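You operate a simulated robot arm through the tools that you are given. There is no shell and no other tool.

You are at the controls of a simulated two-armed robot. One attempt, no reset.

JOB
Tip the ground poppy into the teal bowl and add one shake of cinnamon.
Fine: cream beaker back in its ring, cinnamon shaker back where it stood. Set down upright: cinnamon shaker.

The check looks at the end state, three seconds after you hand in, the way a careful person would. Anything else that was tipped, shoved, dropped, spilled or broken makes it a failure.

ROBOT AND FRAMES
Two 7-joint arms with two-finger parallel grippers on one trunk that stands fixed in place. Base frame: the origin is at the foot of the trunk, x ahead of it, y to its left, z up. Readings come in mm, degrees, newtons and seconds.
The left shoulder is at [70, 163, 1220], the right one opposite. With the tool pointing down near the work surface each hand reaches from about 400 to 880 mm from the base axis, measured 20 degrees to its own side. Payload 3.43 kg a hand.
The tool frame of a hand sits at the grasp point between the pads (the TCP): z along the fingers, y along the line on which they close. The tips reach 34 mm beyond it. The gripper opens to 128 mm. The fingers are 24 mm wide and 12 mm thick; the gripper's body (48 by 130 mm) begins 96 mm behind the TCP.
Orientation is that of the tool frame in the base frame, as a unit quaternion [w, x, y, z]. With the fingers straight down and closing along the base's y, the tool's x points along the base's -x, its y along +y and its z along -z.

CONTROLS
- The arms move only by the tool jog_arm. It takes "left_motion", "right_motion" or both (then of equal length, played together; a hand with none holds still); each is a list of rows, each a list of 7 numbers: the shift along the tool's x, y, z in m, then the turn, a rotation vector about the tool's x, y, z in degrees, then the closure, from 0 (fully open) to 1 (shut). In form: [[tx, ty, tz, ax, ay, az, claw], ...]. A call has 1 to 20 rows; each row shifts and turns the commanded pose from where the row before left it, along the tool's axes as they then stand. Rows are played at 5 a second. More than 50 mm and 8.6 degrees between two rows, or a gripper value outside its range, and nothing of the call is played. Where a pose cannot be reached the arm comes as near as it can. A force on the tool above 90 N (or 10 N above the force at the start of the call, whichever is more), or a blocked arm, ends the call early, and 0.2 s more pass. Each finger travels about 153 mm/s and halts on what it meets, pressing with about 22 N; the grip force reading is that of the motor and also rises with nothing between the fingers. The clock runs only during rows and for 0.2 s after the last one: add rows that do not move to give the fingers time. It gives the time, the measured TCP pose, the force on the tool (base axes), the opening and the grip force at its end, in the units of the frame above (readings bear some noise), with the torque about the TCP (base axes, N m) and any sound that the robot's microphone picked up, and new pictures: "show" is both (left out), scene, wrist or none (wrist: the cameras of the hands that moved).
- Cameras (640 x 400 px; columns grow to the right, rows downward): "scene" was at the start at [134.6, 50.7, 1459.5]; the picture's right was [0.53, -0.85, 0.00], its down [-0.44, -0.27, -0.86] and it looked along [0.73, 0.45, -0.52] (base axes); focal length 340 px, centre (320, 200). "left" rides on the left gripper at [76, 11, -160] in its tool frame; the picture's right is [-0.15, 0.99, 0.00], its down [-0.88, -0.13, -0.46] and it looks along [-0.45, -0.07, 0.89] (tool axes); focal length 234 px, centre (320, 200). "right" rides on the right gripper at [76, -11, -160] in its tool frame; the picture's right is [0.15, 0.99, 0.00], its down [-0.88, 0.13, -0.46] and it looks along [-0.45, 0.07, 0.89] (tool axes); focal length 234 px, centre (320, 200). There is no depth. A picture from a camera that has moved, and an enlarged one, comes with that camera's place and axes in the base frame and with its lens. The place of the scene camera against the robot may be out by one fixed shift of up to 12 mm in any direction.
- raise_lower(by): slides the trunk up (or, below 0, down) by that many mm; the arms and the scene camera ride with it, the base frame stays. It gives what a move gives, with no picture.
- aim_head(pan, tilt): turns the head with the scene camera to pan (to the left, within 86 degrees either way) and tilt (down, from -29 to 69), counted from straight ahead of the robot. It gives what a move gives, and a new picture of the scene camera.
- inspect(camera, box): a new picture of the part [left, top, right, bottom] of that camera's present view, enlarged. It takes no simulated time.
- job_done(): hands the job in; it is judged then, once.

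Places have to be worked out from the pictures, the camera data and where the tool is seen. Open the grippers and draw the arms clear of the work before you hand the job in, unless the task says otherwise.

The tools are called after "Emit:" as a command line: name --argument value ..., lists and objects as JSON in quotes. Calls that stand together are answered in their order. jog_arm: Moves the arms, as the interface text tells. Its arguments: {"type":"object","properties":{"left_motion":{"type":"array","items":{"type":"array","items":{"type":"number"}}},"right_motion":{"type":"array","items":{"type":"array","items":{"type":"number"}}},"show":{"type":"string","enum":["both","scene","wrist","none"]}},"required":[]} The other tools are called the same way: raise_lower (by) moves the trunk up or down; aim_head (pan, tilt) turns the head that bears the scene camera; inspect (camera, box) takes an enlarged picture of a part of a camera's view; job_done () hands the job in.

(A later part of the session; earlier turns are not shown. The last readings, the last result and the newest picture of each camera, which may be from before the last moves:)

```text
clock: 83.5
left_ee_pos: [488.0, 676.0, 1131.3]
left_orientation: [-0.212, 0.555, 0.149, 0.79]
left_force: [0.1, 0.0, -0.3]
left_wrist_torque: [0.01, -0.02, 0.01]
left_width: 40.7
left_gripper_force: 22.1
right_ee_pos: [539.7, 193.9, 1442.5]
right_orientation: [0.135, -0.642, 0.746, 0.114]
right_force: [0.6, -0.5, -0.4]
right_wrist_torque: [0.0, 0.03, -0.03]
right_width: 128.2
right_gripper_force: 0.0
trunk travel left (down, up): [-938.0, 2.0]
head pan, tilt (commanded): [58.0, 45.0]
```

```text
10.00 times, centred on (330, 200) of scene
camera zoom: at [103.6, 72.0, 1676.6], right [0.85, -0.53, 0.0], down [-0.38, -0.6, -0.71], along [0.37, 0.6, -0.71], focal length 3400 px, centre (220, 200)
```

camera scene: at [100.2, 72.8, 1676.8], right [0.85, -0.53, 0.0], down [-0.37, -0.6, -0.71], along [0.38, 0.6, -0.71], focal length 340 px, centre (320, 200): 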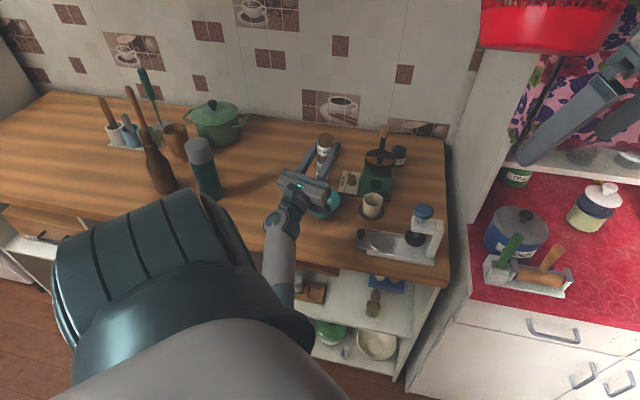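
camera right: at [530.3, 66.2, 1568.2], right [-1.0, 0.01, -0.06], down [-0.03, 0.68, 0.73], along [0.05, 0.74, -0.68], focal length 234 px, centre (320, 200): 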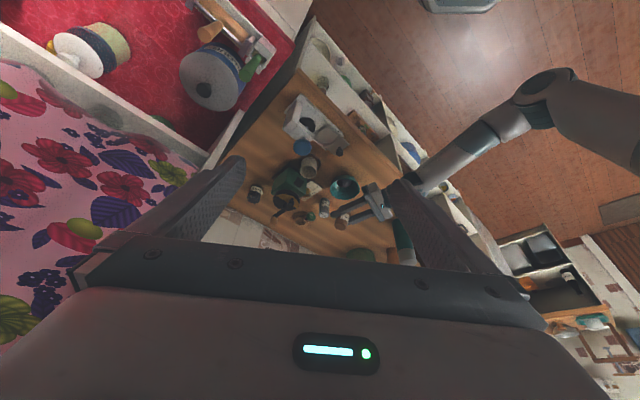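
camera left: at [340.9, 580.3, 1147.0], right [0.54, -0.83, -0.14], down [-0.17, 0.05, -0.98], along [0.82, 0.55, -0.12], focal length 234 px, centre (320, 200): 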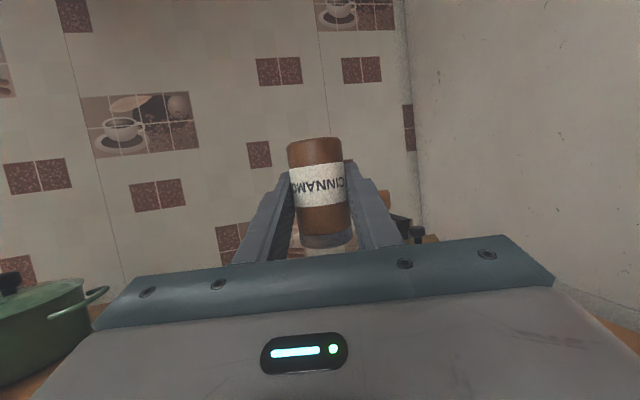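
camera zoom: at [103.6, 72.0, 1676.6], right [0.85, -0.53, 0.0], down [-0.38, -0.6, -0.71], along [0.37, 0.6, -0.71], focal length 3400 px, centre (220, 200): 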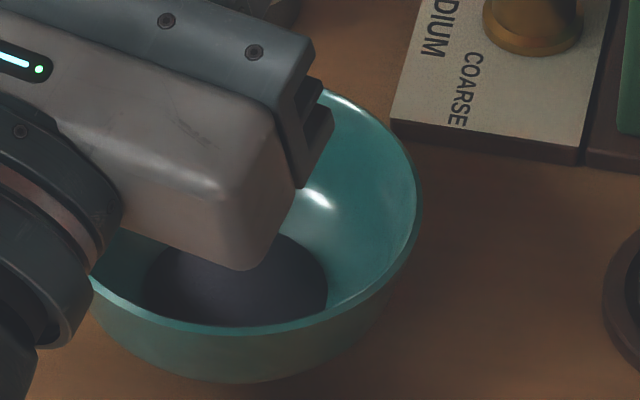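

Emit:
inspect --camera "right" --box '[338, 176, 354, 188]'

Emit:
inspect --camera "right" --box '[342, 178, 350, 184]'

```text
16.00 times, centred on (346, 182) of right
camera zoom: at [532.3, 66.8, 1567.3], right [-1.0, 0.01, -0.05], down [-0.03, 0.68, 0.73], along [0.05, 0.73, -0.68], focal length 3747 px, centre (-96, 488)
```

zoom: 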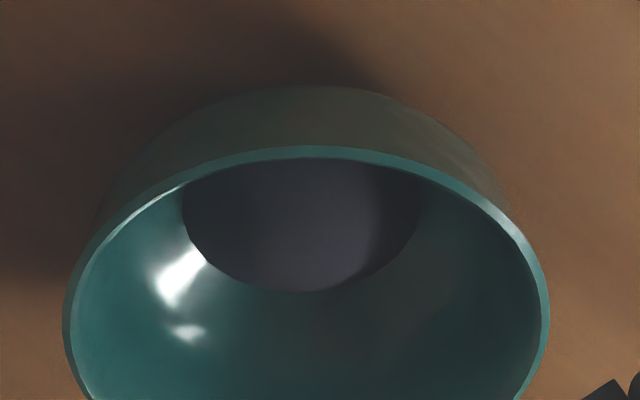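

```text
16.00 times, centred on (346, 181) of right
camera zoom: at [532.3, 66.8, 1567.3], right [-1.0, 0.01, -0.05], down [-0.03, 0.68, 0.73], along [0.05, 0.73, -0.68], focal length 3747 px, centre (-96, 504)
```

zoom: 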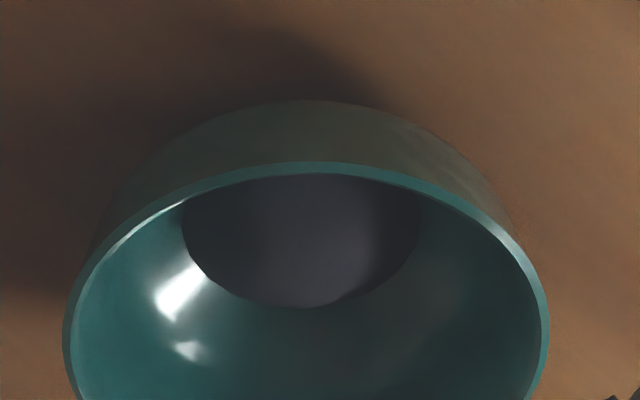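

Emit:
inspect --camera "right" --box '[325, 165, 365, 199]'

Emit:
inspect --camera "right" --box '[330, 168, 360, 193]'

Emit:
inspect --camera "scene" --box '[318, 190, 343, 215]'

```text
11.76 times, centred on (345, 182) of right
camera zoom: at [532.3, 66.8, 1567.3], right [-1.0, 0.01, -0.05], down [-0.03, 0.68, 0.73], along [0.05, 0.73, -0.68], focal length 2755 px, centre (26, 412)
```

zoom: 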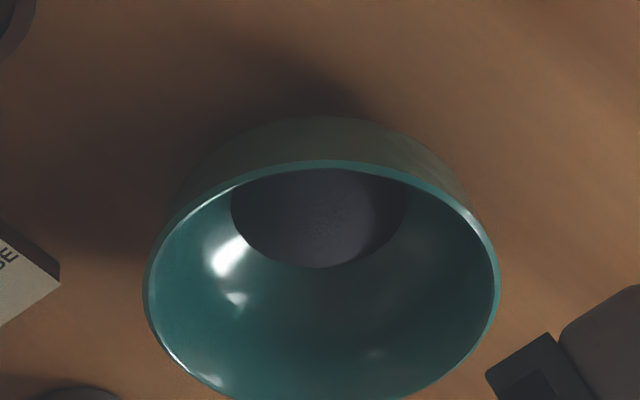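

```text
16.00 times, centred on (345, 180) of right
camera zoom: at [532.3, 66.8, 1567.3], right [-1.0, 0.01, -0.05], down [-0.03, 0.68, 0.73], along [0.05, 0.73, -0.68], focal length 3747 px, centre (-80, 512)
```

zoom: 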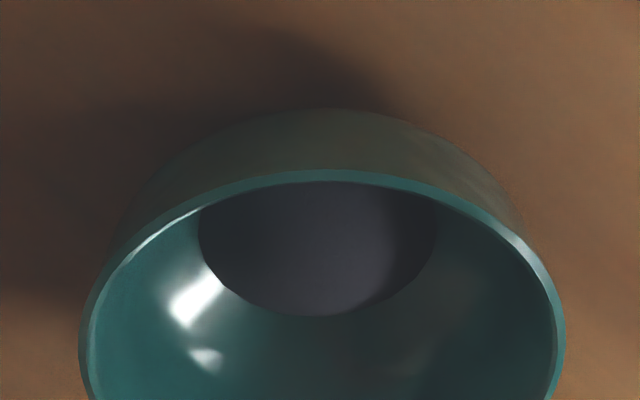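

```text
16.00 times, centred on (330, 202) of scene
camera zoom: at [103.6, 72.0, 1676.6], right [0.85, -0.53, 0.0], down [-0.38, -0.6, -0.71], along [0.37, 0.6, -0.71], focal length 5439 px, centre (152, 160)
```

zoom: 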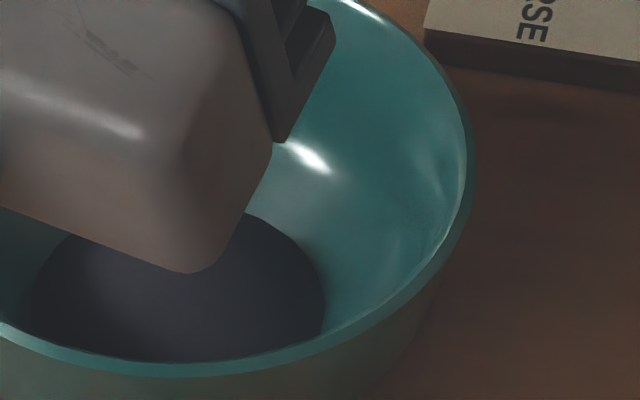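

No brown speck anywhere on the poppy. I'll try a longer burst of three continuous full-speed cycles, since steady oscillation gives sharper reversals, and check again.

Emit:
jog_arm --left_motion '[[-0.0468, 0, -0.0171, 0, 0, 0, 1.0], [0.0468, 0, 0.0171, 0, 0, 0, 1.0], [-0.0468, 0, -0.0171, 0, 0, 0, 1.0], [0.0468, 0, 0.0171, 0, 0, 0, 1.0], [-0.0468, 0, -0.0171, 0, 0, 0, 1.0], [0.0468, 0, 0.0171, 0, 0, 0, 1.0], [0, 0, 0, 0, 0, 0, 1.0]]' --show "scene"

Emit:
inspect --camera "right" --box '[325, 165, 365, 199]'

Emit:
inspect --camera "scene" --box '[310, 180, 350, 220]'

```text
clock: 85.1
left_ee_pos: [485.5, 675.6, 1128.9]
left_orientation: [-0.212, 0.553, 0.148, 0.792]
left_force: [0.0, 0.0, -0.4]
left_wrist_torque: [0.0, 0.04, 0.0]
left_width: 40.5
left_gripper_force: 22.2
right_ee_pos: [538.1, 194.3, 1444.7]
right_orientation: [0.137, -0.641, 0.746, 0.114]
right_force: [-0.3, 0.2, 0.0]
right_wrist_torque: [-0.01, -0.02, 0.0]
right_width: 128.2
right_gripper_force: 0.1
trunk travel left (down, up): [-938.0, 2.0]
head pan, tilt (commanded): [58.0, 45.0]
camera scene: at [100.6, 72.0, 1676.8], right [0.85, -0.53, 0.0], down [-0.37, -0.6, -0.71], along [0.37, 0.6, -0.71], focal length 340 px, centre (320, 200)
```

scene: 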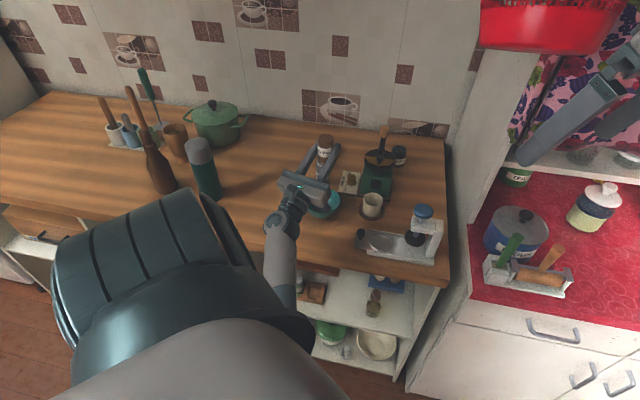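

```text
11.76 times, centred on (345, 182) of right
camera zoom: at [529.5, 66.7, 1568.4], right [-1.0, 0.01, -0.06], down [-0.03, 0.68, 0.73], along [0.05, 0.73, -0.68], focal length 2755 px, centre (26, 412)
```

zoom: 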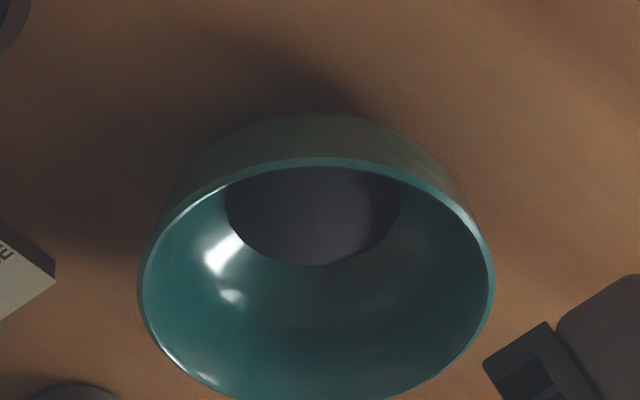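

```text
10.00 times, centred on (330, 200) of scene
camera zoom: at [100.6, 72.0, 1676.8], right [0.85, -0.53, 0.0], down [-0.37, -0.6, -0.71], along [0.37, 0.6, -0.71], focal length 3400 px, centre (220, 200)
```

zoom: 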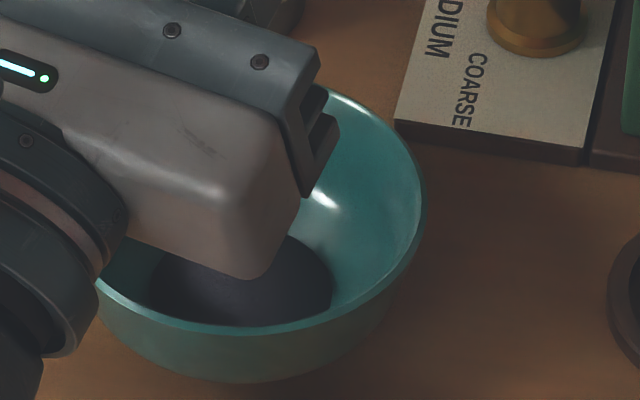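

Still plain poppy. Maybe the cap must be close above the bowl to dispense into it, so I'll level the hand (about 160° tilt), bring the cap down to roughly 25 mm above the rim over the bowl's centre, and look.

Emit:
jog_arm --left_motion '[[0, 0, 0, 0, -5, 0, 1.0], [0, 0, 0, 0, -5, 0, 1.0], [0, 0, 0, 0, -5, 0, 1.0], [0, 0, 0, 0, -5, 0, 1.0], [0, 0, 0, 0, 0, 0, 1.0]]'

Emit:
inspect --camera "right" --box '[310, 165, 400, 235]'

```text
clock: 86.3
left_ee_pos: [484.5, 677.2, 1128.6]
left_orientation: [-0.182, 0.683, 0.183, 0.683]
left_force: [-0.7, 0.6, -1.4]
left_wrist_torque: [0.0, 0.0, -0.04]
left_width: 40.8
left_gripper_force: 21.6
right_ee_pos: [536.0, 196.2, 1446.7]
right_orientation: [0.136, -0.643, 0.745, 0.115]
right_force: [0.0, 1.4, 0.0]
right_wrist_torque: [-0.04, -0.01, 0.01]
right_width: 127.9
right_gripper_force: 0.0
trunk travel left (down, up): [-938.0, 2.0]
head pan, tilt (commanded): [58.0, 45.0]
camera scene: at [99.0, 74.0, 1676.8], right [0.85, -0.53, 0.0], down [-0.37, -0.6, -0.71], along [0.38, 0.6, -0.71], focal length 340 px, centre (320, 200)
camera left: at [352.8, 587.3, 1205.9], right [0.5, -0.86, -0.14], down [-0.46, -0.12, -0.88], along [0.74, 0.5, -0.45], focal length 234 px, centre (320, 200)
```

scene: 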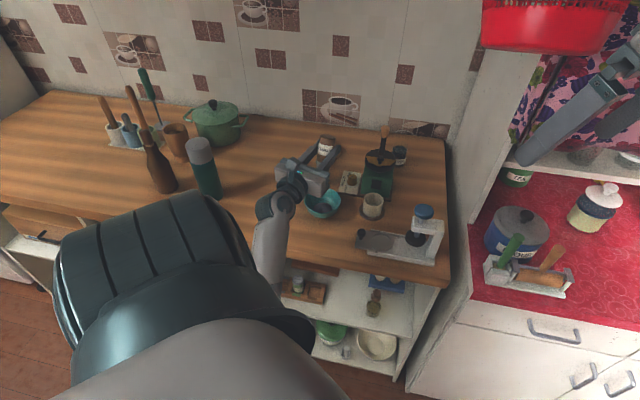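
left: 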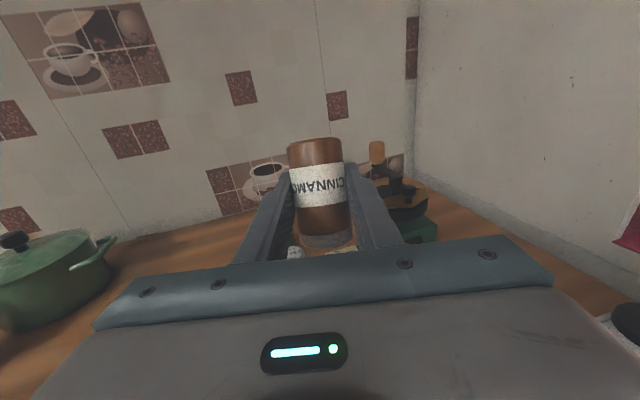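

```text
5.71 times, centred on (355, 200) of right
camera zoom: at [528.0, 68.8, 1568.8], right [-1.0, 0.01, -0.06], down [-0.03, 0.68, 0.73], along [0.05, 0.73, -0.68], focal length 1338 px, centre (120, 200)
```

zoom: 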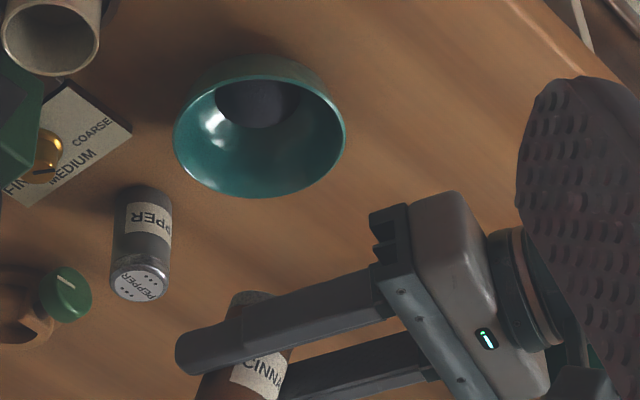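

The hand is level and the cap aims about 160° from upright. I'll lower it gently toward z≈1021 over the bowl centre.

Emit:
jog_arm --left_motion '[[-0.012, 0, 0.001, 0, 0, 0, 1.0], [-0.018, 0, 0.001, 0, 0, 0, 1.0], [-0.018, 0, 0.001, 0, 0, 0, 1.0], [-0.018, 0, 0.001, 0, 0, 0, 1.0], [-0.018, 0, 0.001, 0, 0, 0, 1.0], [-0.015, 0, 0.001, 0, 0, 0, 1.0], [-0.009, 0, 0, 0, 0, 0, 1.0], [0, 0, 0, 0, 0, 0, 1.0]]'

Emit:
inspect --camera "right" --box '[310, 160, 400, 230]'

Emit:
inspect --camera "scene" --box '[260, 140, 380, 240]'

```text
clock: 88.1
left_ee_pos: [492.1, 680.3, 1021.0]
left_orientation: [-0.184, 0.682, 0.184, 0.683]
left_force: [0.3, -0.2, -1.5]
left_wrist_torque: [0.02, -0.01, -0.01]
left_width: 40.7
left_gripper_force: 22.2
right_ee_pos: [538.6, 194.6, 1444.7]
right_orientation: [0.135, -0.642, 0.746, 0.115]
right_force: [0.5, 0.0, -0.1]
right_wrist_torque: [0.01, -0.01, 0.01]
right_width: 127.9
right_gripper_force: 0.0
trunk travel left (down, up): [-938.0, 2.0]
head pan, tilt (commanded): [58.0, 45.0]
camera scene: at [101.2, 72.2, 1676.8], right [0.85, -0.53, 0.0], down [-0.37, -0.6, -0.71], along [0.37, 0.6, -0.71], focal length 340 px, centre (320, 200)
camera left: at [359.5, 590.4, 1097.6], right [0.5, -0.86, -0.15], down [-0.46, -0.12, -0.88], along [0.74, 0.5, -0.45], focal length 234 px, centre (320, 200)
```

scene: 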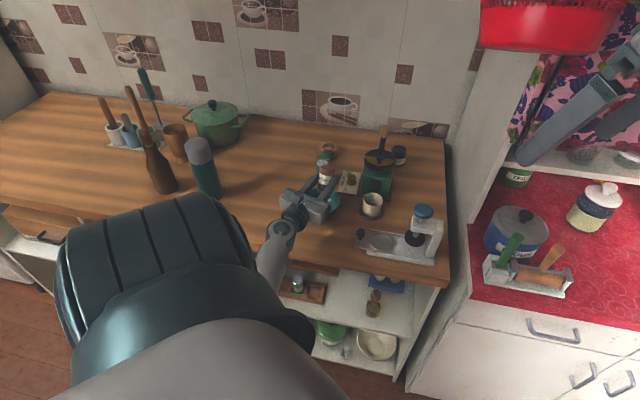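
left: 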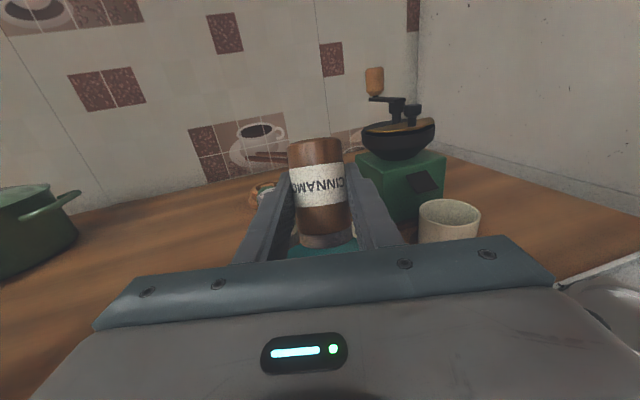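

```text
5.71 times, centred on (355, 195) of right
camera zoom: at [530.1, 67.0, 1568.1], right [-1.0, 0.01, -0.06], down [-0.03, 0.68, 0.73], along [0.05, 0.73, -0.68], focal length 1338 px, centre (120, 229)
```

zoom: 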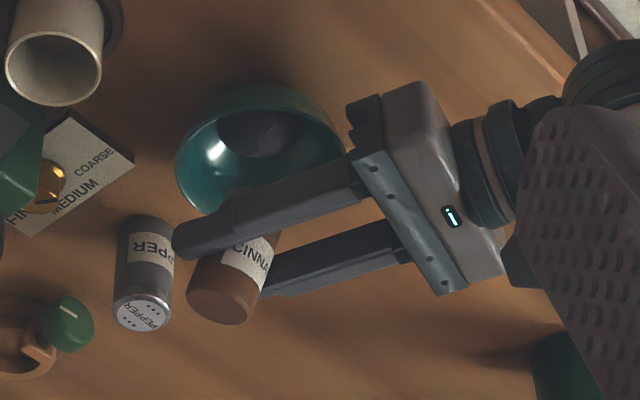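

```text
4.00 times, centred on (320, 190) of scene
camera zoom: at [101.2, 72.2, 1676.8], right [0.85, -0.53, 0.0], down [-0.37, -0.6, -0.71], along [0.37, 0.6, -0.71], focal length 1360 px, centre (320, 240)
```

zoom: 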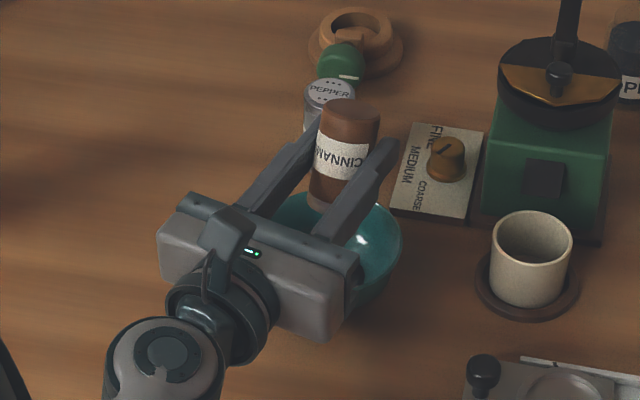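

The cap is about 25 mm above the rim over the bowl's centre. I'll do one quick up-down shake here, then raise slowly so the cameras can see the poppy.

Emit:
jog_arm --left_motion '[[0.0495, 0, 0, 0, 0, 0, 1.0], [-0.0495, 0, 0, 0, 0, 0, 1.0], [0, 0, 0, 0, 0, 0, 1.0], [0, 0, 0, 0, 0, 0, 1.0]]' --show "wrist"

Emit:
inspect --camera "right" --box '[325, 160, 365, 194]'

Emit:
inspect --camera "scene" --box '[310, 180, 350, 220]'

```text
clock: 89.1
left_ee_pos: [491.5, 677.1, 1021.6]
left_orientation: [-0.184, 0.683, 0.183, 0.683]
left_force: [-0.2, -0.5, 0.1]
left_wrist_torque: [-0.01, -0.01, 0.02]
left_width: 40.8
left_gripper_force: 22.5
right_ee_pos: [539.2, 193.3, 1444.8]
right_orientation: [0.136, -0.642, 0.746, 0.115]
right_force: [0.1, -1.3, -0.3]
right_wrist_torque: [0.01, 0.0, -0.01]
right_width: 128.0
right_gripper_force: 0.1
trunk travel left (down, up): [-938.0, 2.0]
head pan, tilt (commanded): [58.0, 45.0]
camera left: at [359.7, 588.0, 1098.6], right [0.5, -0.86, -0.15], down [-0.46, -0.11, -0.88], along [0.74, 0.5, -0.45], focal length 234 px, centre (320, 200)
```

left: 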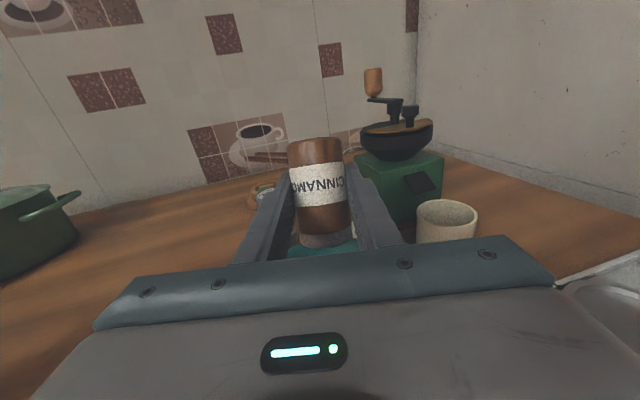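

```text
11.76 times, centred on (345, 177) of right
camera zoom: at [530.8, 65.7, 1567.9], right [-1.0, 0.01, -0.05], down [-0.03, 0.68, 0.73], along [0.05, 0.74, -0.68], focal length 2755 px, centre (26, 471)
```

zoom: 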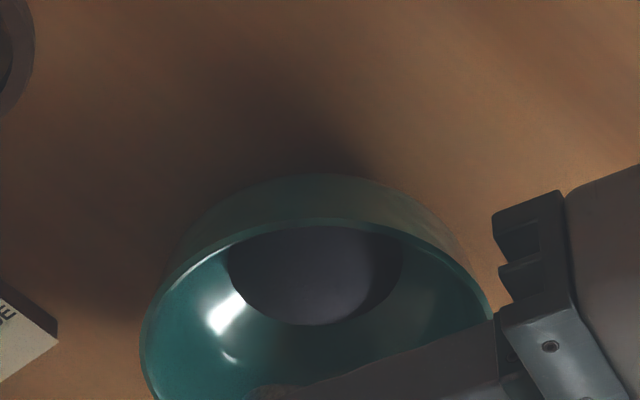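

```text
10.00 times, centred on (330, 200) of scene
camera zoom: at [102.0, 70.9, 1676.8], right [0.85, -0.53, 0.0], down [-0.38, -0.6, -0.71], along [0.37, 0.6, -0.71], focal length 3400 px, centre (220, 200)
```

zoom: 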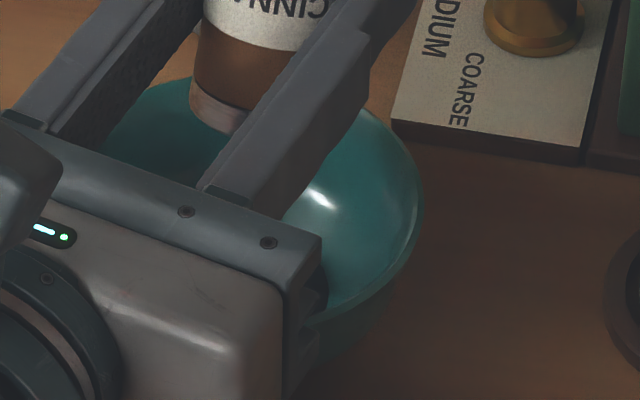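

Nothing obvious from this distance, and the renderer smooths fine detail. I'll raise and roll the shaker back to about 90°, where the left wrist camera gets a close view into the bowl, and look for cinnamon there.

Emit:
jog_arm --left_motion '[[0.012, 0, 0, 0, 0, 0, 1.0], [0.016, 0, 0, 0, 0, 0, 1.0], [0.016, 0, 0, 0, 0, 0, 1.0], [0, 0, 0, -0.03, -0.61, 5, 1.0], [0, 0, 0, -0.08, -0.6, 5, 1.0], [0, 0, 0, -0.13, -0.6, 5, 1.0], [0, 0, 0, -0.18, -0.58, 5, 1.0], [0, 0, 0, -0.23, -0.56, 5, 1.0], [0, 0, 0, -0.28, -0.54, 5, 1.0], [0, 0, 0, -0.33, -0.51, 5, 1.0], [0, 0, 0, -0.37, -0.48, 5, 1.0], [0, 0, 0, -0.41, -0.45, 5, 1.0], [0, 0, 0, -0.45, -0.41, 5, 1.0], [0, 0, 0, -0.48, -0.37, 5, 1.0], [0, 0, 0, -0.51, -0.33, 5, 1.0], [0, 0, 0, -0.54, -0.28, 5, 1.0], [0, 0, 0, -0.56, -0.23, 5, 1.0], [0, 0, 0, -0.58, -0.18, 5, 1.0], [0, 0, 0, -0.6, -0.13, 5, 1.0], [0, 0, 0, -0.6, -0.08, 5, 1.0]]'

```text
clock: 93.3
left_ee_pos: [491.5, 678.3, 1065.7]
left_orientation: [-0.54, 0.682, -0.354, 0.344]
left_force: [-0.9, 0.4, -0.2]
left_wrist_torque: [-0.02, 0.02, -0.01]
left_width: 40.6
left_gripper_force: 22.5
right_ee_pos: [537.9, 195.3, 1444.6]
right_orientation: [0.136, -0.642, 0.746, 0.114]
right_force: [0.3, -0.2, 0.1]
right_wrist_torque: [0.01, 0.0, -0.03]
right_width: 127.9
right_gripper_force: 0.1
trunk travel left (down, up): [-938.0, 2.0]
head pan, tilt (commanded): [58.0, 45.0]
camera scene: at [101.4, 72.2, 1676.8], right [0.85, -0.53, 0.0], down [-0.37, -0.6, -0.71], along [0.37, 0.6, -0.71], focal length 340 px, centre (320, 200)
camera left: at [393.9, 533.9, 1089.9], right [-0.19, -0.04, -0.98], down [-0.82, 0.55, 0.13], along [0.53, 0.83, -0.13], focal length 234 px, centre (320, 200)
```

scene: 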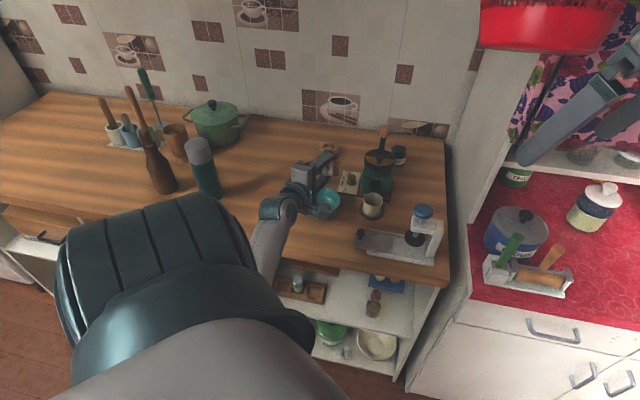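
left: 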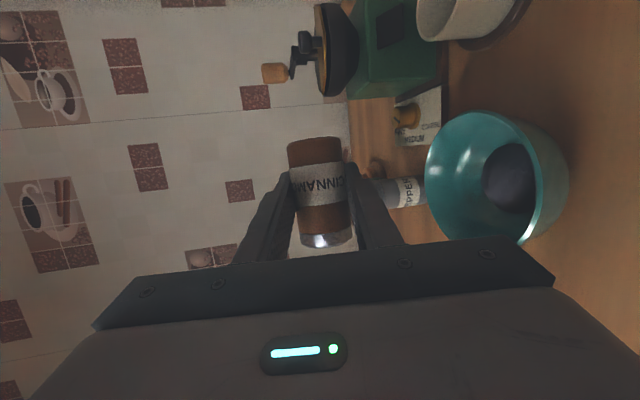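

Emit:
inspect --camera "left" --box '[470, 130, 550, 220]'

Emit:
inspect --camera "left" --box '[485, 155, 535, 200]'

Emit:
inspect --camera "scene" --box '[312, 185, 344, 217]'

```text
4.44 times, centred on (510, 175) of left
camera zoom: at [393.9, 533.9, 1089.9], right [-0.19, -0.04, -0.98], down [-0.82, 0.55, 0.13], along [0.53, 0.83, -0.13], focal length 1041 px, centre (-524, 311)
```

zoom: 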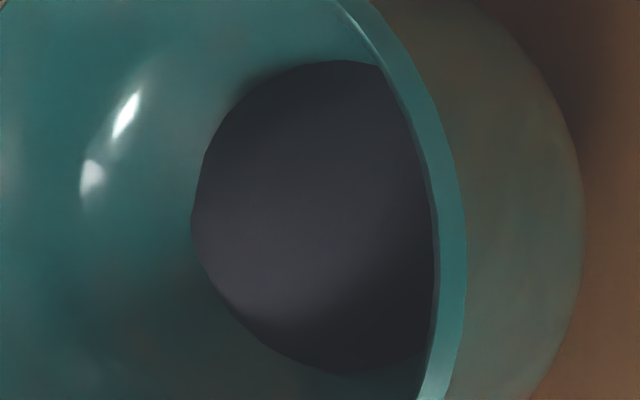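

```text
8.89 times, centred on (510, 178) of left
camera zoom: at [393.9, 533.9, 1089.9], right [-0.19, -0.04, -0.98], down [-0.82, 0.55, 0.13], along [0.53, 0.83, -0.13], focal length 2082 px, centre (-1369, 400)
```

zoom: 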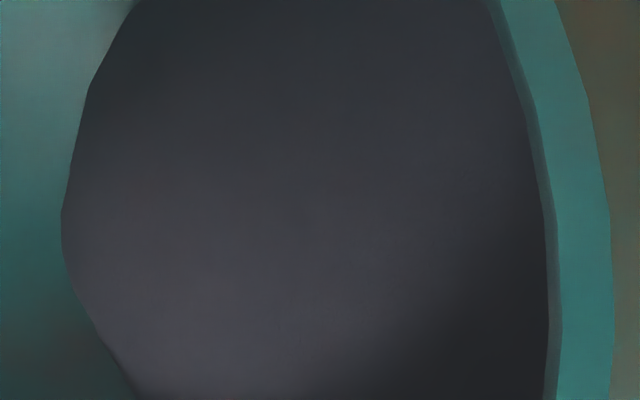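

```text
12.50 times, centred on (328, 201) of scene
camera zoom: at [101.4, 72.2, 1676.8], right [0.85, -0.53, 0.0], down [-0.37, -0.6, -0.71], along [0.37, 0.6, -0.71], focal length 4249 px, centre (220, 188)
```

zoom: 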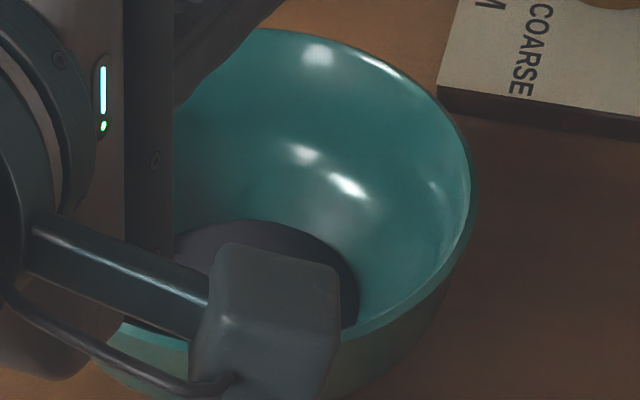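

At close range the poppy is perfectly uniform, so nothing has been dispensed yet. The gentle 25°/s turning may matter, so I'll turn the shaker over again at the full rate of about 42°/s as a wrist flick and check for a dose.

Emit:
jog_arm --left_motion '[[0, 0, 0, 0.99, 0.16, -8.4, 1.0], [0, 0, 0, 0.95, 0.3, -8.4, 1.0], [0, 0, 0, 0.9, 0.44, -8.4, 1.0], [0, 0, 0, 0.83, 0.57, -8.4, 1.0], [0, 0, 0, 0.73, 0.68, -8.4, 1.0], [0, 0, 0, 0.63, 0.78, -8.4, 1.0], [0, 0, 0, 0.51, 0.86, -8.4, 1.0], [0, 0, 0, 0.38, 0.93, -8.4, 1.0], [0, 0, 0, 0.24, 0.97, -8.4, 1.0], [0, 0, 0, 0, 0, 0, 1.0]]' --show "scene"

Emit:
inspect --camera "right" --box '[325, 160, 365, 194]'

```text
clock: 95.5
left_ee_pos: [491.3, 679.6, 1067.0]
left_orientation: [-0.234, 0.704, 0.128, 0.659]
left_force: [1.8, -0.9, -1.1]
left_wrist_torque: [-0.01, 0.01, -0.03]
left_width: 40.6
left_gripper_force: 21.7
right_ee_pos: [539.0, 194.7, 1444.6]
right_orientation: [0.135, -0.643, 0.745, 0.115]
right_force: [0.5, -0.3, -0.4]
right_wrist_torque: [-0.01, 0.0, 0.0]
right_width: 128.0
right_gripper_force: 0.1
trunk travel left (down, up): [-938.0, 2.0]
head pan, tilt (commanded): [58.0, 45.0]
camera scene: at [101.4, 72.1, 1676.8], right [0.85, -0.53, 0.0], down [-0.37, -0.6, -0.71], along [0.37, 0.6, -0.71], focal length 340 px, centre (320, 200)
```

scene: 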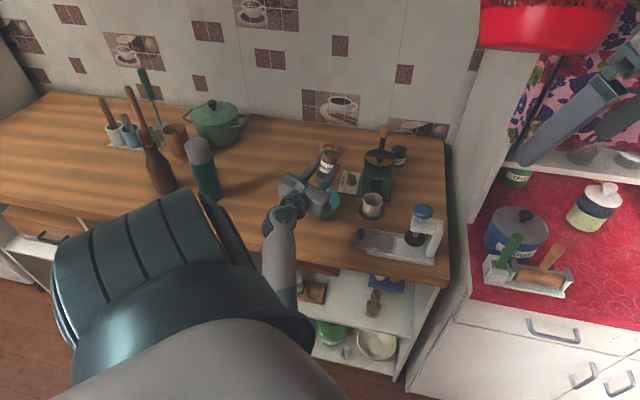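

```text
11.76 times, centred on (345, 177) of right
camera zoom: at [530.3, 66.9, 1568.1], right [-1.0, 0.01, -0.06], down [-0.03, 0.68, 0.73], along [0.05, 0.73, -0.68], focal length 2755 px, centre (26, 471)
```

zoom: 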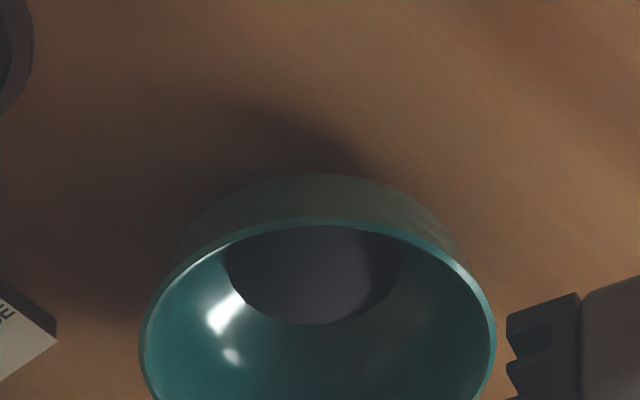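

No dose from the flick either. I'll combine a fast vertical stroke with a wrist twist in the same rows, two cycles, and check the poppy.

Emit:
jog_arm --left_motion '[[0.0482, -0.0085, -0.0017, 0, 0, 8.4, 1.0], [-0.0465, 0.0155, 0.0017, 0, 0, -8.4, 1.0], [0.0482, -0.0085, -0.0017, 0, 0, 8.4, 1.0], [-0.0465, 0.0155, 0.0017, 0, 0, -8.4, 1.0], [0, 0, 0, 0, 0, 0, 1.0]]' --show "none"

Emit:
inspect --camera "right" --box '[325, 160, 365, 194]'

Emit:
inspect --camera "scene" --box '[280, 140, 380, 230]'

```text
clock: 96.7
left_ee_pos: [490.1, 678.2, 1064.8]
left_orientation: [-0.236, 0.703, 0.129, 0.658]
left_force: [0.2, -0.2, -0.8]
left_wrist_torque: [0.0, -0.02, 0.01]
left_width: 40.3
left_gripper_force: 21.8
right_ee_pos: [539.3, 193.9, 1444.2]
right_orientation: [0.135, -0.642, 0.746, 0.114]
right_force: [0.0, 0.2, 0.8]
right_wrist_torque: [-0.02, 0.0, 0.0]
right_width: 128.0
right_gripper_force: 0.0
trunk travel left (down, up): [-938.0, 2.0]
head pan, tilt (commanded): [58.0, 45.0]
```

```text
11.76 times, centred on (345, 177) of right
camera zoom: at [530.5, 67.4, 1568.0], right [-1.0, 0.01, -0.05], down [-0.03, 0.68, 0.73], along [0.05, 0.73, -0.68], focal length 2755 px, centre (26, 471)
```

zoom: 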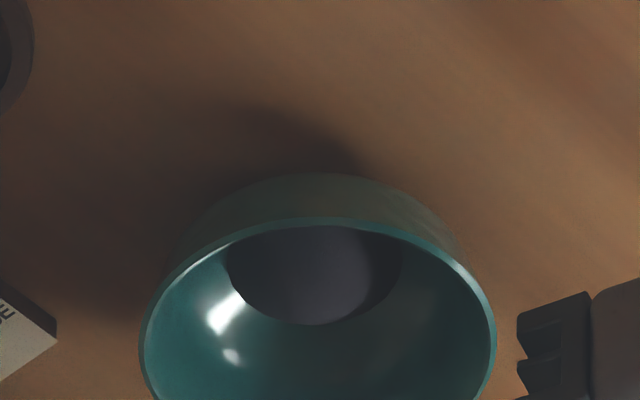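

```text
4.44 times, centred on (330, 185) of scene
camera zoom: at [101.6, 72.7, 1676.7], right [0.85, -0.53, 0.0], down [-0.37, -0.6, -0.71], along [0.37, 0.6, -0.71], focal length 1511 px, centre (276, 267)
```

zoom: 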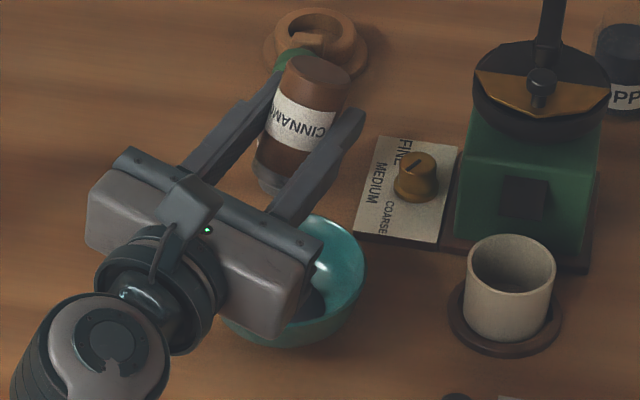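

Still nothing. One-row strokes may not reach full speed, so I'll turn the cap more squarely down, rise slowly to about z=1150, and then make one longer stroke: two full-speed rows down and two up.

Emit:
jog_arm --left_motion '[[0, 0, 0, 0.73, 5.55, -5, 1.0], [0, 0, 0, 0.24, 5.59, -5, 1.0], [0.0209, 0, 0.0037, 0, 0, 0, 1.0], [0.0209, 0, 0.0037, 0, 0, 0, 1.0], [0.0209, 0, 0.0037, 0, 0, 0, 1.0], [0.0209, 0, 0.0037, 0, 0, 0, 1.0], [0, 0, 0, 0, 0, 0, 1.0], [-0.0487, 0, -0.0086, 0, 0, 0, 1.0], [-0.0487, 0, -0.0086, 0, 0, 0, 1.0], [0.0487, 0, 0.0086, 0, 0, 0, 1.0], [0.0487, 0, 0.0086, 0, 0, 0, 1.0], [0, 0, 0, 0, 0, 0, 1.0]]' --show "scene"

Emit:
inspect --camera "right" --box '[325, 160, 365, 194]'

Emit:
inspect --camera "scene" --box '[310, 180, 350, 220]'

```text
clock: 99.3
left_ee_pos: [493.1, 678.7, 1150.3]
left_orientation: [-0.195, 0.621, 0.17, 0.739]
left_force: [0.5, -0.1, 0.3]
left_wrist_torque: [-0.03, 0.02, -0.03]
left_width: 40.7
left_gripper_force: 21.9
right_ee_pos: [540.7, 193.0, 1444.1]
right_orientation: [0.135, -0.642, 0.746, 0.115]
right_force: [-0.3, 0.1, -0.5]
right_wrist_torque: [0.05, 0.05, 0.02]
right_width: 127.7
right_gripper_force: 0.1
trunk travel left (down, up): [-938.0, 2.0]
head pan, tilt (commanded): [58.0, 45.0]
camera scene: at [104.6, 70.7, 1676.6], right [0.85, -0.53, 0.0], down [-0.38, -0.6, -0.71], along [0.37, 0.6, -0.71], focal length 340 px, centre (320, 200)
```

scene: 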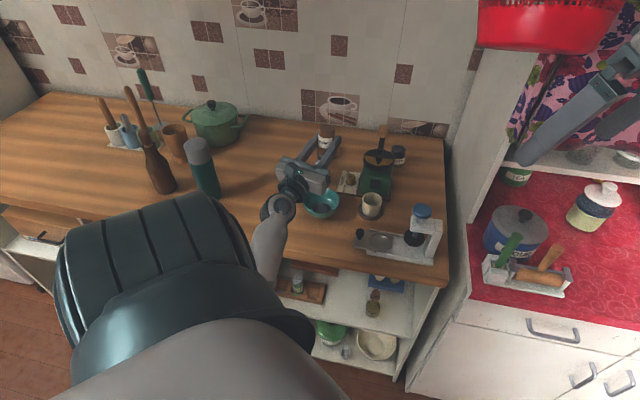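

```text
11.76 times, centred on (345, 177) of right
camera zoom: at [533.3, 65.3, 1567.0], right [-1.0, 0.01, -0.05], down [-0.03, 0.68, 0.73], along [0.05, 0.74, -0.68], focal length 2755 px, centre (26, 471)
```

zoom: 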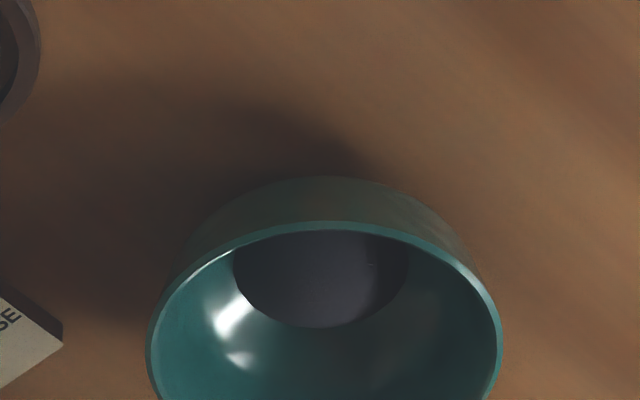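

```text
10.00 times, centred on (330, 200) of scene
camera zoom: at [104.6, 70.7, 1676.6], right [0.85, -0.53, 0.0], down [-0.38, -0.6, -0.71], along [0.37, 0.6, -0.71], focal length 3400 px, centre (220, 200)
```

zoom: 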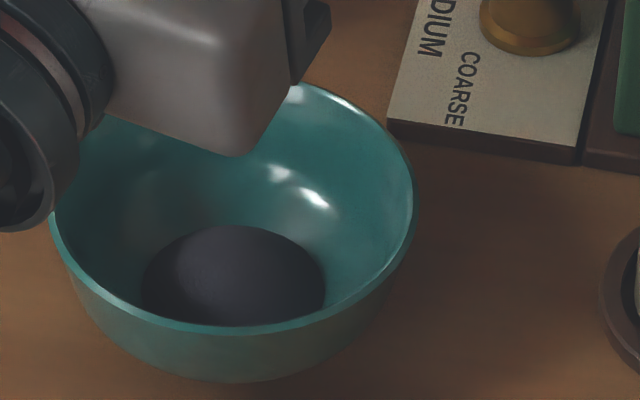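

The whole poppy surface is visible and still plain. I'll try shaking by rotation: a quick wrist swing of about 34° and back at full rate, with the cap staying over the bowl.

Emit:
jog_arm --left_motion '[[0, 0, 0, 0, 0, 8.5, 1.0], [0, 0, 0, 0, 0, 8.5, 1.0], [0, 0, 0, 0, 0, 8.5, 1.0], [0, 0, 0, 0, 0, 8.5, 1.0], [0, 0, 0, 0, 0, -8.5, 1.0], [0, 0, 0, 0, 0, -8.5, 1.0], [0, 0, 0, 0, 0, -8.5, 1.0], [0, 0, 0, 0, 0, -8.5, 1.0], [0, 0, 0, 0, 0, 0, 1.0]]' --show "none"

Emit:
inspect --camera "scene" --box '[310, 180, 350, 220]'

```text
clock: 101.3
left_ee_pos: [491.4, 680.5, 1152.2]
left_orientation: [-0.194, 0.621, 0.171, 0.74]
left_force: [1.0, 0.5, -0.9]
left_wrist_torque: [0.0, -0.03, -0.01]
left_width: 40.7
left_gripper_force: 21.6
right_ee_pos: [537.4, 194.3, 1443.7]
right_orientation: [0.135, -0.642, 0.746, 0.114]
right_force: [0.4, -0.1, 0.2]
right_wrist_torque: [0.01, 0.02, 0.0]
right_width: 128.0
right_gripper_force: 0.1
trunk travel left (down, up): [-938.0, 2.0]
head pan, tilt (commanded): [58.0, 45.0]
```

```text
10.00 times, centred on (330, 200) of scene
camera zoom: at [101.4, 72.2, 1676.8], right [0.85, -0.53, 0.0], down [-0.37, -0.6, -0.71], along [0.37, 0.6, -0.71], focal length 3400 px, centre (220, 200)
```

zoom: 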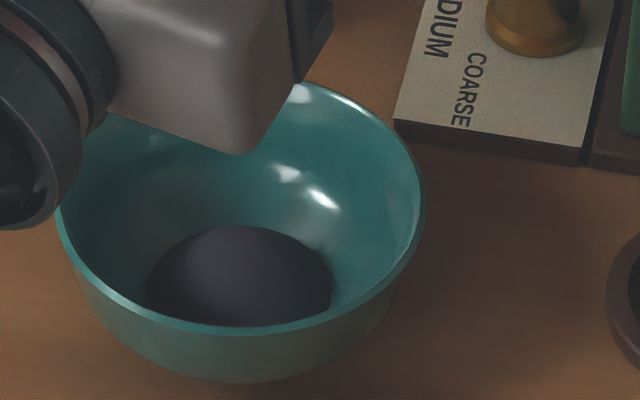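

Still plain. I'll try a sustained burst of five continuous full-speed up-down cycles at this near-inverted attitude, in case a longer shake is needed to release one dose.

Emit:
jog_arm --left_motion '[[-0.049, 0, -0.0087, 0, 0, 0, 1.0], [0.049, 0, 0.0087, 0, 0, 0, 1.0], [-0.049, 0, -0.0087, 0, 0, 0, 1.0], [0.049, 0, 0.0087, 0, 0, 0, 1.0], [-0.049, 0, -0.0087, 0, 0, 0, 1.0], [0.049, 0, 0.0087, 0, 0, 0, 1.0], [-0.049, 0, -0.0087, 0, 0, 0, 1.0], [0.049, 0, 0.0087, 0, 0, 0, 1.0], [-0.049, 0, -0.0087, 0, 0, 0, 1.0], [0.049, 0, 0.0087, 0, 0, 0, 1.0]]' --show "scene"

Emit:
inspect --camera "scene" --box '[310, 180, 350, 220]'

Emit:
inspect --camera "right" --box '[300, 150, 400, 230]'

```text
clock: 103.5
left_ee_pos: [489.5, 677.8, 1147.8]
left_orientation: [-0.194, 0.62, 0.171, 0.74]
left_force: [0.0, 1.1, -0.7]
left_wrist_torque: [0.03, 0.01, -0.02]
left_width: 40.6
left_gripper_force: 21.8
right_ee_pos: [539.0, 193.1, 1445.6]
right_orientation: [0.137, -0.642, 0.746, 0.115]
right_force: [-0.7, -0.2, 0.6]
right_wrist_torque: [0.0, 0.01, -0.03]
right_width: 127.9
right_gripper_force: 0.0
trunk travel left (down, up): [-938.0, 2.0]
head pan, tilt (commanded): [58.0, 45.0]
camera scene: at [101.6, 71.1, 1676.8], right [0.85, -0.53, 0.0], down [-0.37, -0.6, -0.71], along [0.37, 0.6, -0.71], focal length 340 px, centre (320, 200)
```

scene: 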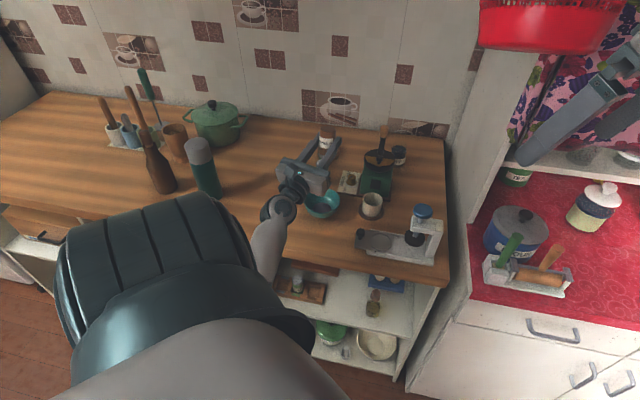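

```text
10.00 times, centred on (330, 200) of scene
camera zoom: at [101.6, 71.1, 1676.8], right [0.85, -0.53, 0.0], down [-0.37, -0.6, -0.71], along [0.37, 0.6, -0.71], focal length 3400 px, centre (220, 200)
```

zoom: 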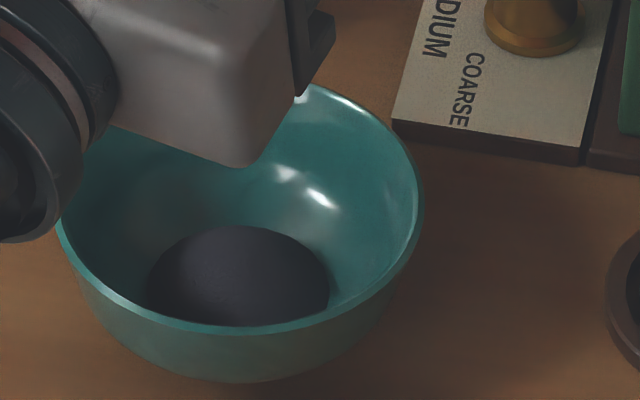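

```text
5.00 times, centred on (350, 190) of right
camera zoom: at [530.4, 65.9, 1568.1], right [-1.0, 0.01, -0.06], down [-0.03, 0.68, 0.73], along [0.05, 0.74, -0.68], focal length 1171 px, centre (170, 250)
```

zoom: 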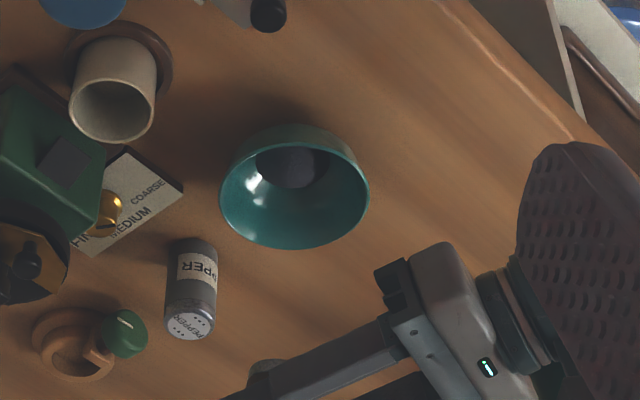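

Repeated vigorous shaking shows no effect, so a dose may instead register when the shaker is righted again. I'll roll it back upright over the bowl and look, first half way.

Emit:
jog_arm --left_motion '[[0, 0, 0, -0.08, -1.25, 7.5, 1.0], [0, 0, 0, -0.24, -1.23, 7.5, 1.0], [0, 0, 0, -0.4, -1.18, 7.5, 1.0], [0, 0, 0, -0.55, -1.12, 7.5, 1.0], [0, 0, 0, -0.69, -1.04, 7.5, 1.0], [0, 0, 0, -0.82, -0.94, 7.5, 1.0], [0, 0, 0, -0.94, -0.82, 7.5, 1.0], [0, 0, 0, -1.04, -0.69, 7.5, 1.0], [0, 0, 0, -1.12, -0.55, 7.5, 1.0], [0, 0, 0, -1.18, -0.4, 7.5, 1.0], [0, 0, 0, -1.23, -0.24, 7.5, 1.0], [0, 0, 0, -1.25, -0.08, 7.5, 1.0]]' --show "wrist"

Emit:
jog_arm --left_motion '[[0, 0, 0, -1.25, 0.08, 7.5, 1.0], [0, 0, 0, -1.23, 0.24, 7.5, 1.0], [0, 0, 0, -1.18, 0.4, 7.5, 1.0], [0, 0, 0, -1.12, 0.55, 7.5, 1.0], [0, 0, 0, -1.04, 0.69, 7.5, 1.0], [0, 0, 0, -0.94, 0.82, 7.5, 1.0], [0, 0, 0, -0.82, 0.94, 7.5, 1.0], [0, 0, 0, -0.69, 1.04, 7.5, 1.0], [0, 0, 0, -0.55, 1.12, 7.5, 1.0], [0, 0, 0, -0.4, 1.18, 7.5, 1.0], [0, 0, 0, -0.24, 1.23, 7.5, 1.0], [0, 0, 0, -0.08, 1.25, 7.5, 1.0], [0, 0, 0, 0, 0, 0, 1.0]]'

Emit:
inspect --camera "scene" --box '[310, 180, 350, 220]'

Emit:
inspect --camera "left" --box '[220, 0, 420, 160]'

```text
clock: 106.1
left_ee_pos: [491.7, 681.1, 1150.7]
left_orientation: [-0.583, 0.641, -0.366, 0.341]
left_force: [0.9, 0.9, -0.9]
left_wrist_torque: [-0.03, 0.02, -0.01]
left_width: 40.7
left_gripper_force: 22.1
right_ee_pos: [539.3, 194.8, 1445.2]
right_orientation: [0.135, -0.642, 0.746, 0.114]
right_force: [-0.1, 0.3, -0.6]
right_wrist_torque: [0.0, -0.01, 0.02]
right_width: 128.0
right_gripper_force: 0.0
trunk travel left (down, up): [-938.0, 2.0]
head pan, tilt (commanded): [58.0, 45.0]
camera left: at [391.4, 534.0, 1154.9], right [-0.14, 0.07, -0.99], down [-0.82, 0.54, 0.16], along [0.55, 0.84, -0.02], focal length 234 px, centre (320, 200)
```

left: 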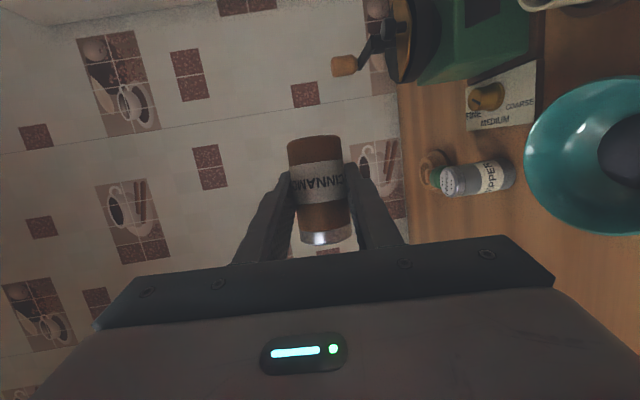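

```text
clock: 108.9
left_ee_pos: [492.4, 679.9, 1151.1]
left_orientation: [0.554, -0.215, 0.791, 0.145]
left_force: [-0.3, 0.7, -0.3]
left_wrist_torque: [-0.01, -0.01, -0.01]
left_width: 40.7
left_gripper_force: 21.5
right_ee_pos: [539.9, 194.3, 1444.6]
right_orientation: [0.135, -0.642, 0.746, 0.114]
right_force: [0.1, 0.0, 0.1]
right_wrist_torque: [0.01, -0.01, 0.0]
right_width: 128.0
right_gripper_force: 0.1
trunk travel left (down, up): [-938.0, 2.0]
head pan, tilt (commanded): [58.0, 45.0]
camera scene: at [101.6, 72.1, 1676.8], right [0.85, -0.53, 0.0], down [-0.37, -0.6, -0.71], along [0.37, 0.6, -0.71], focal length 340 px, centre (320, 200)
camera left: at [334.7, 601.2, 1134.3], right [-0.45, 0.88, 0.13], down [-0.05, -0.17, 0.98], along [0.89, 0.44, 0.12], focal length 234 px, centre (320, 200)
```

scene: 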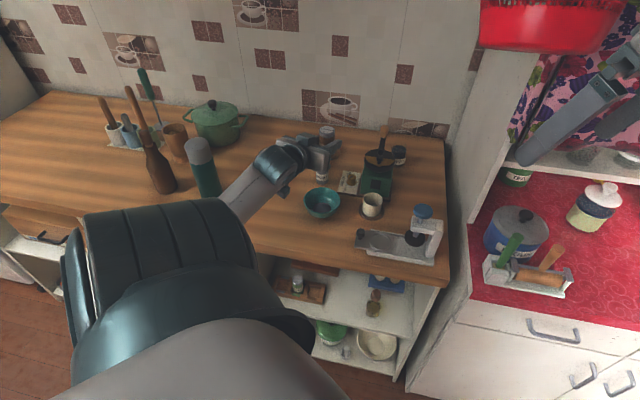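
left: 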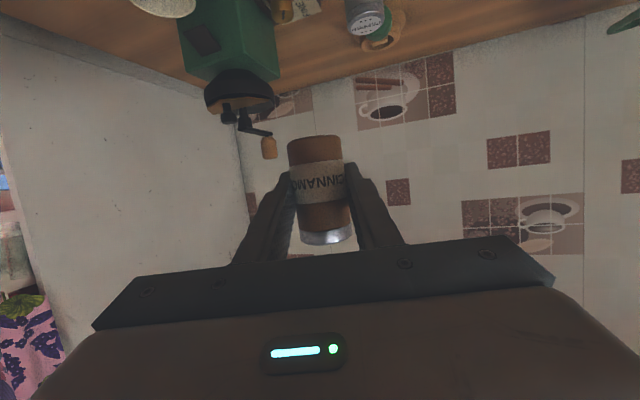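

```text
10.00 times, centred on (330, 200) of scene
camera zoom: at [101.6, 72.1, 1676.8], right [0.85, -0.53, 0.0], down [-0.37, -0.6, -0.71], along [0.37, 0.6, -0.71], focal length 3400 px, centre (220, 200)
```

zoom: 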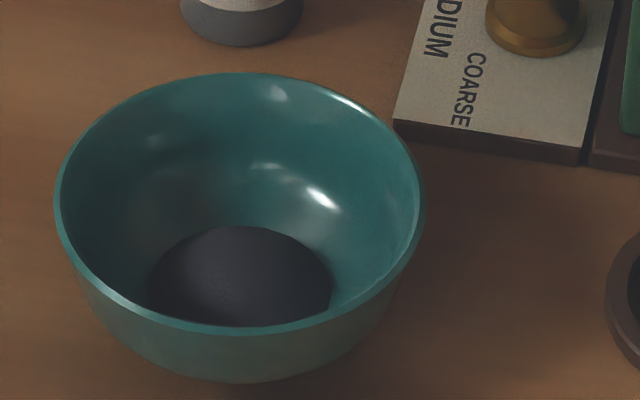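

```text
2.50 times, centred on (320, 80) of left
camera zoom: at [334.7, 601.2, 1134.3], right [-0.45, 0.88, 0.13], down [-0.05, -0.17, 0.98], along [0.89, 0.44, 0.12], focal length 585 px, centre (320, 500)
```

zoom: 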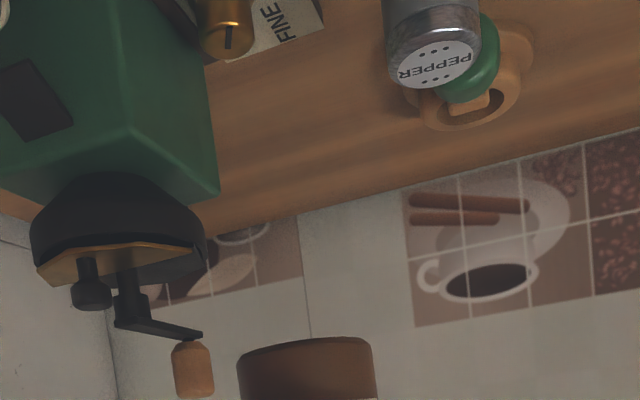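

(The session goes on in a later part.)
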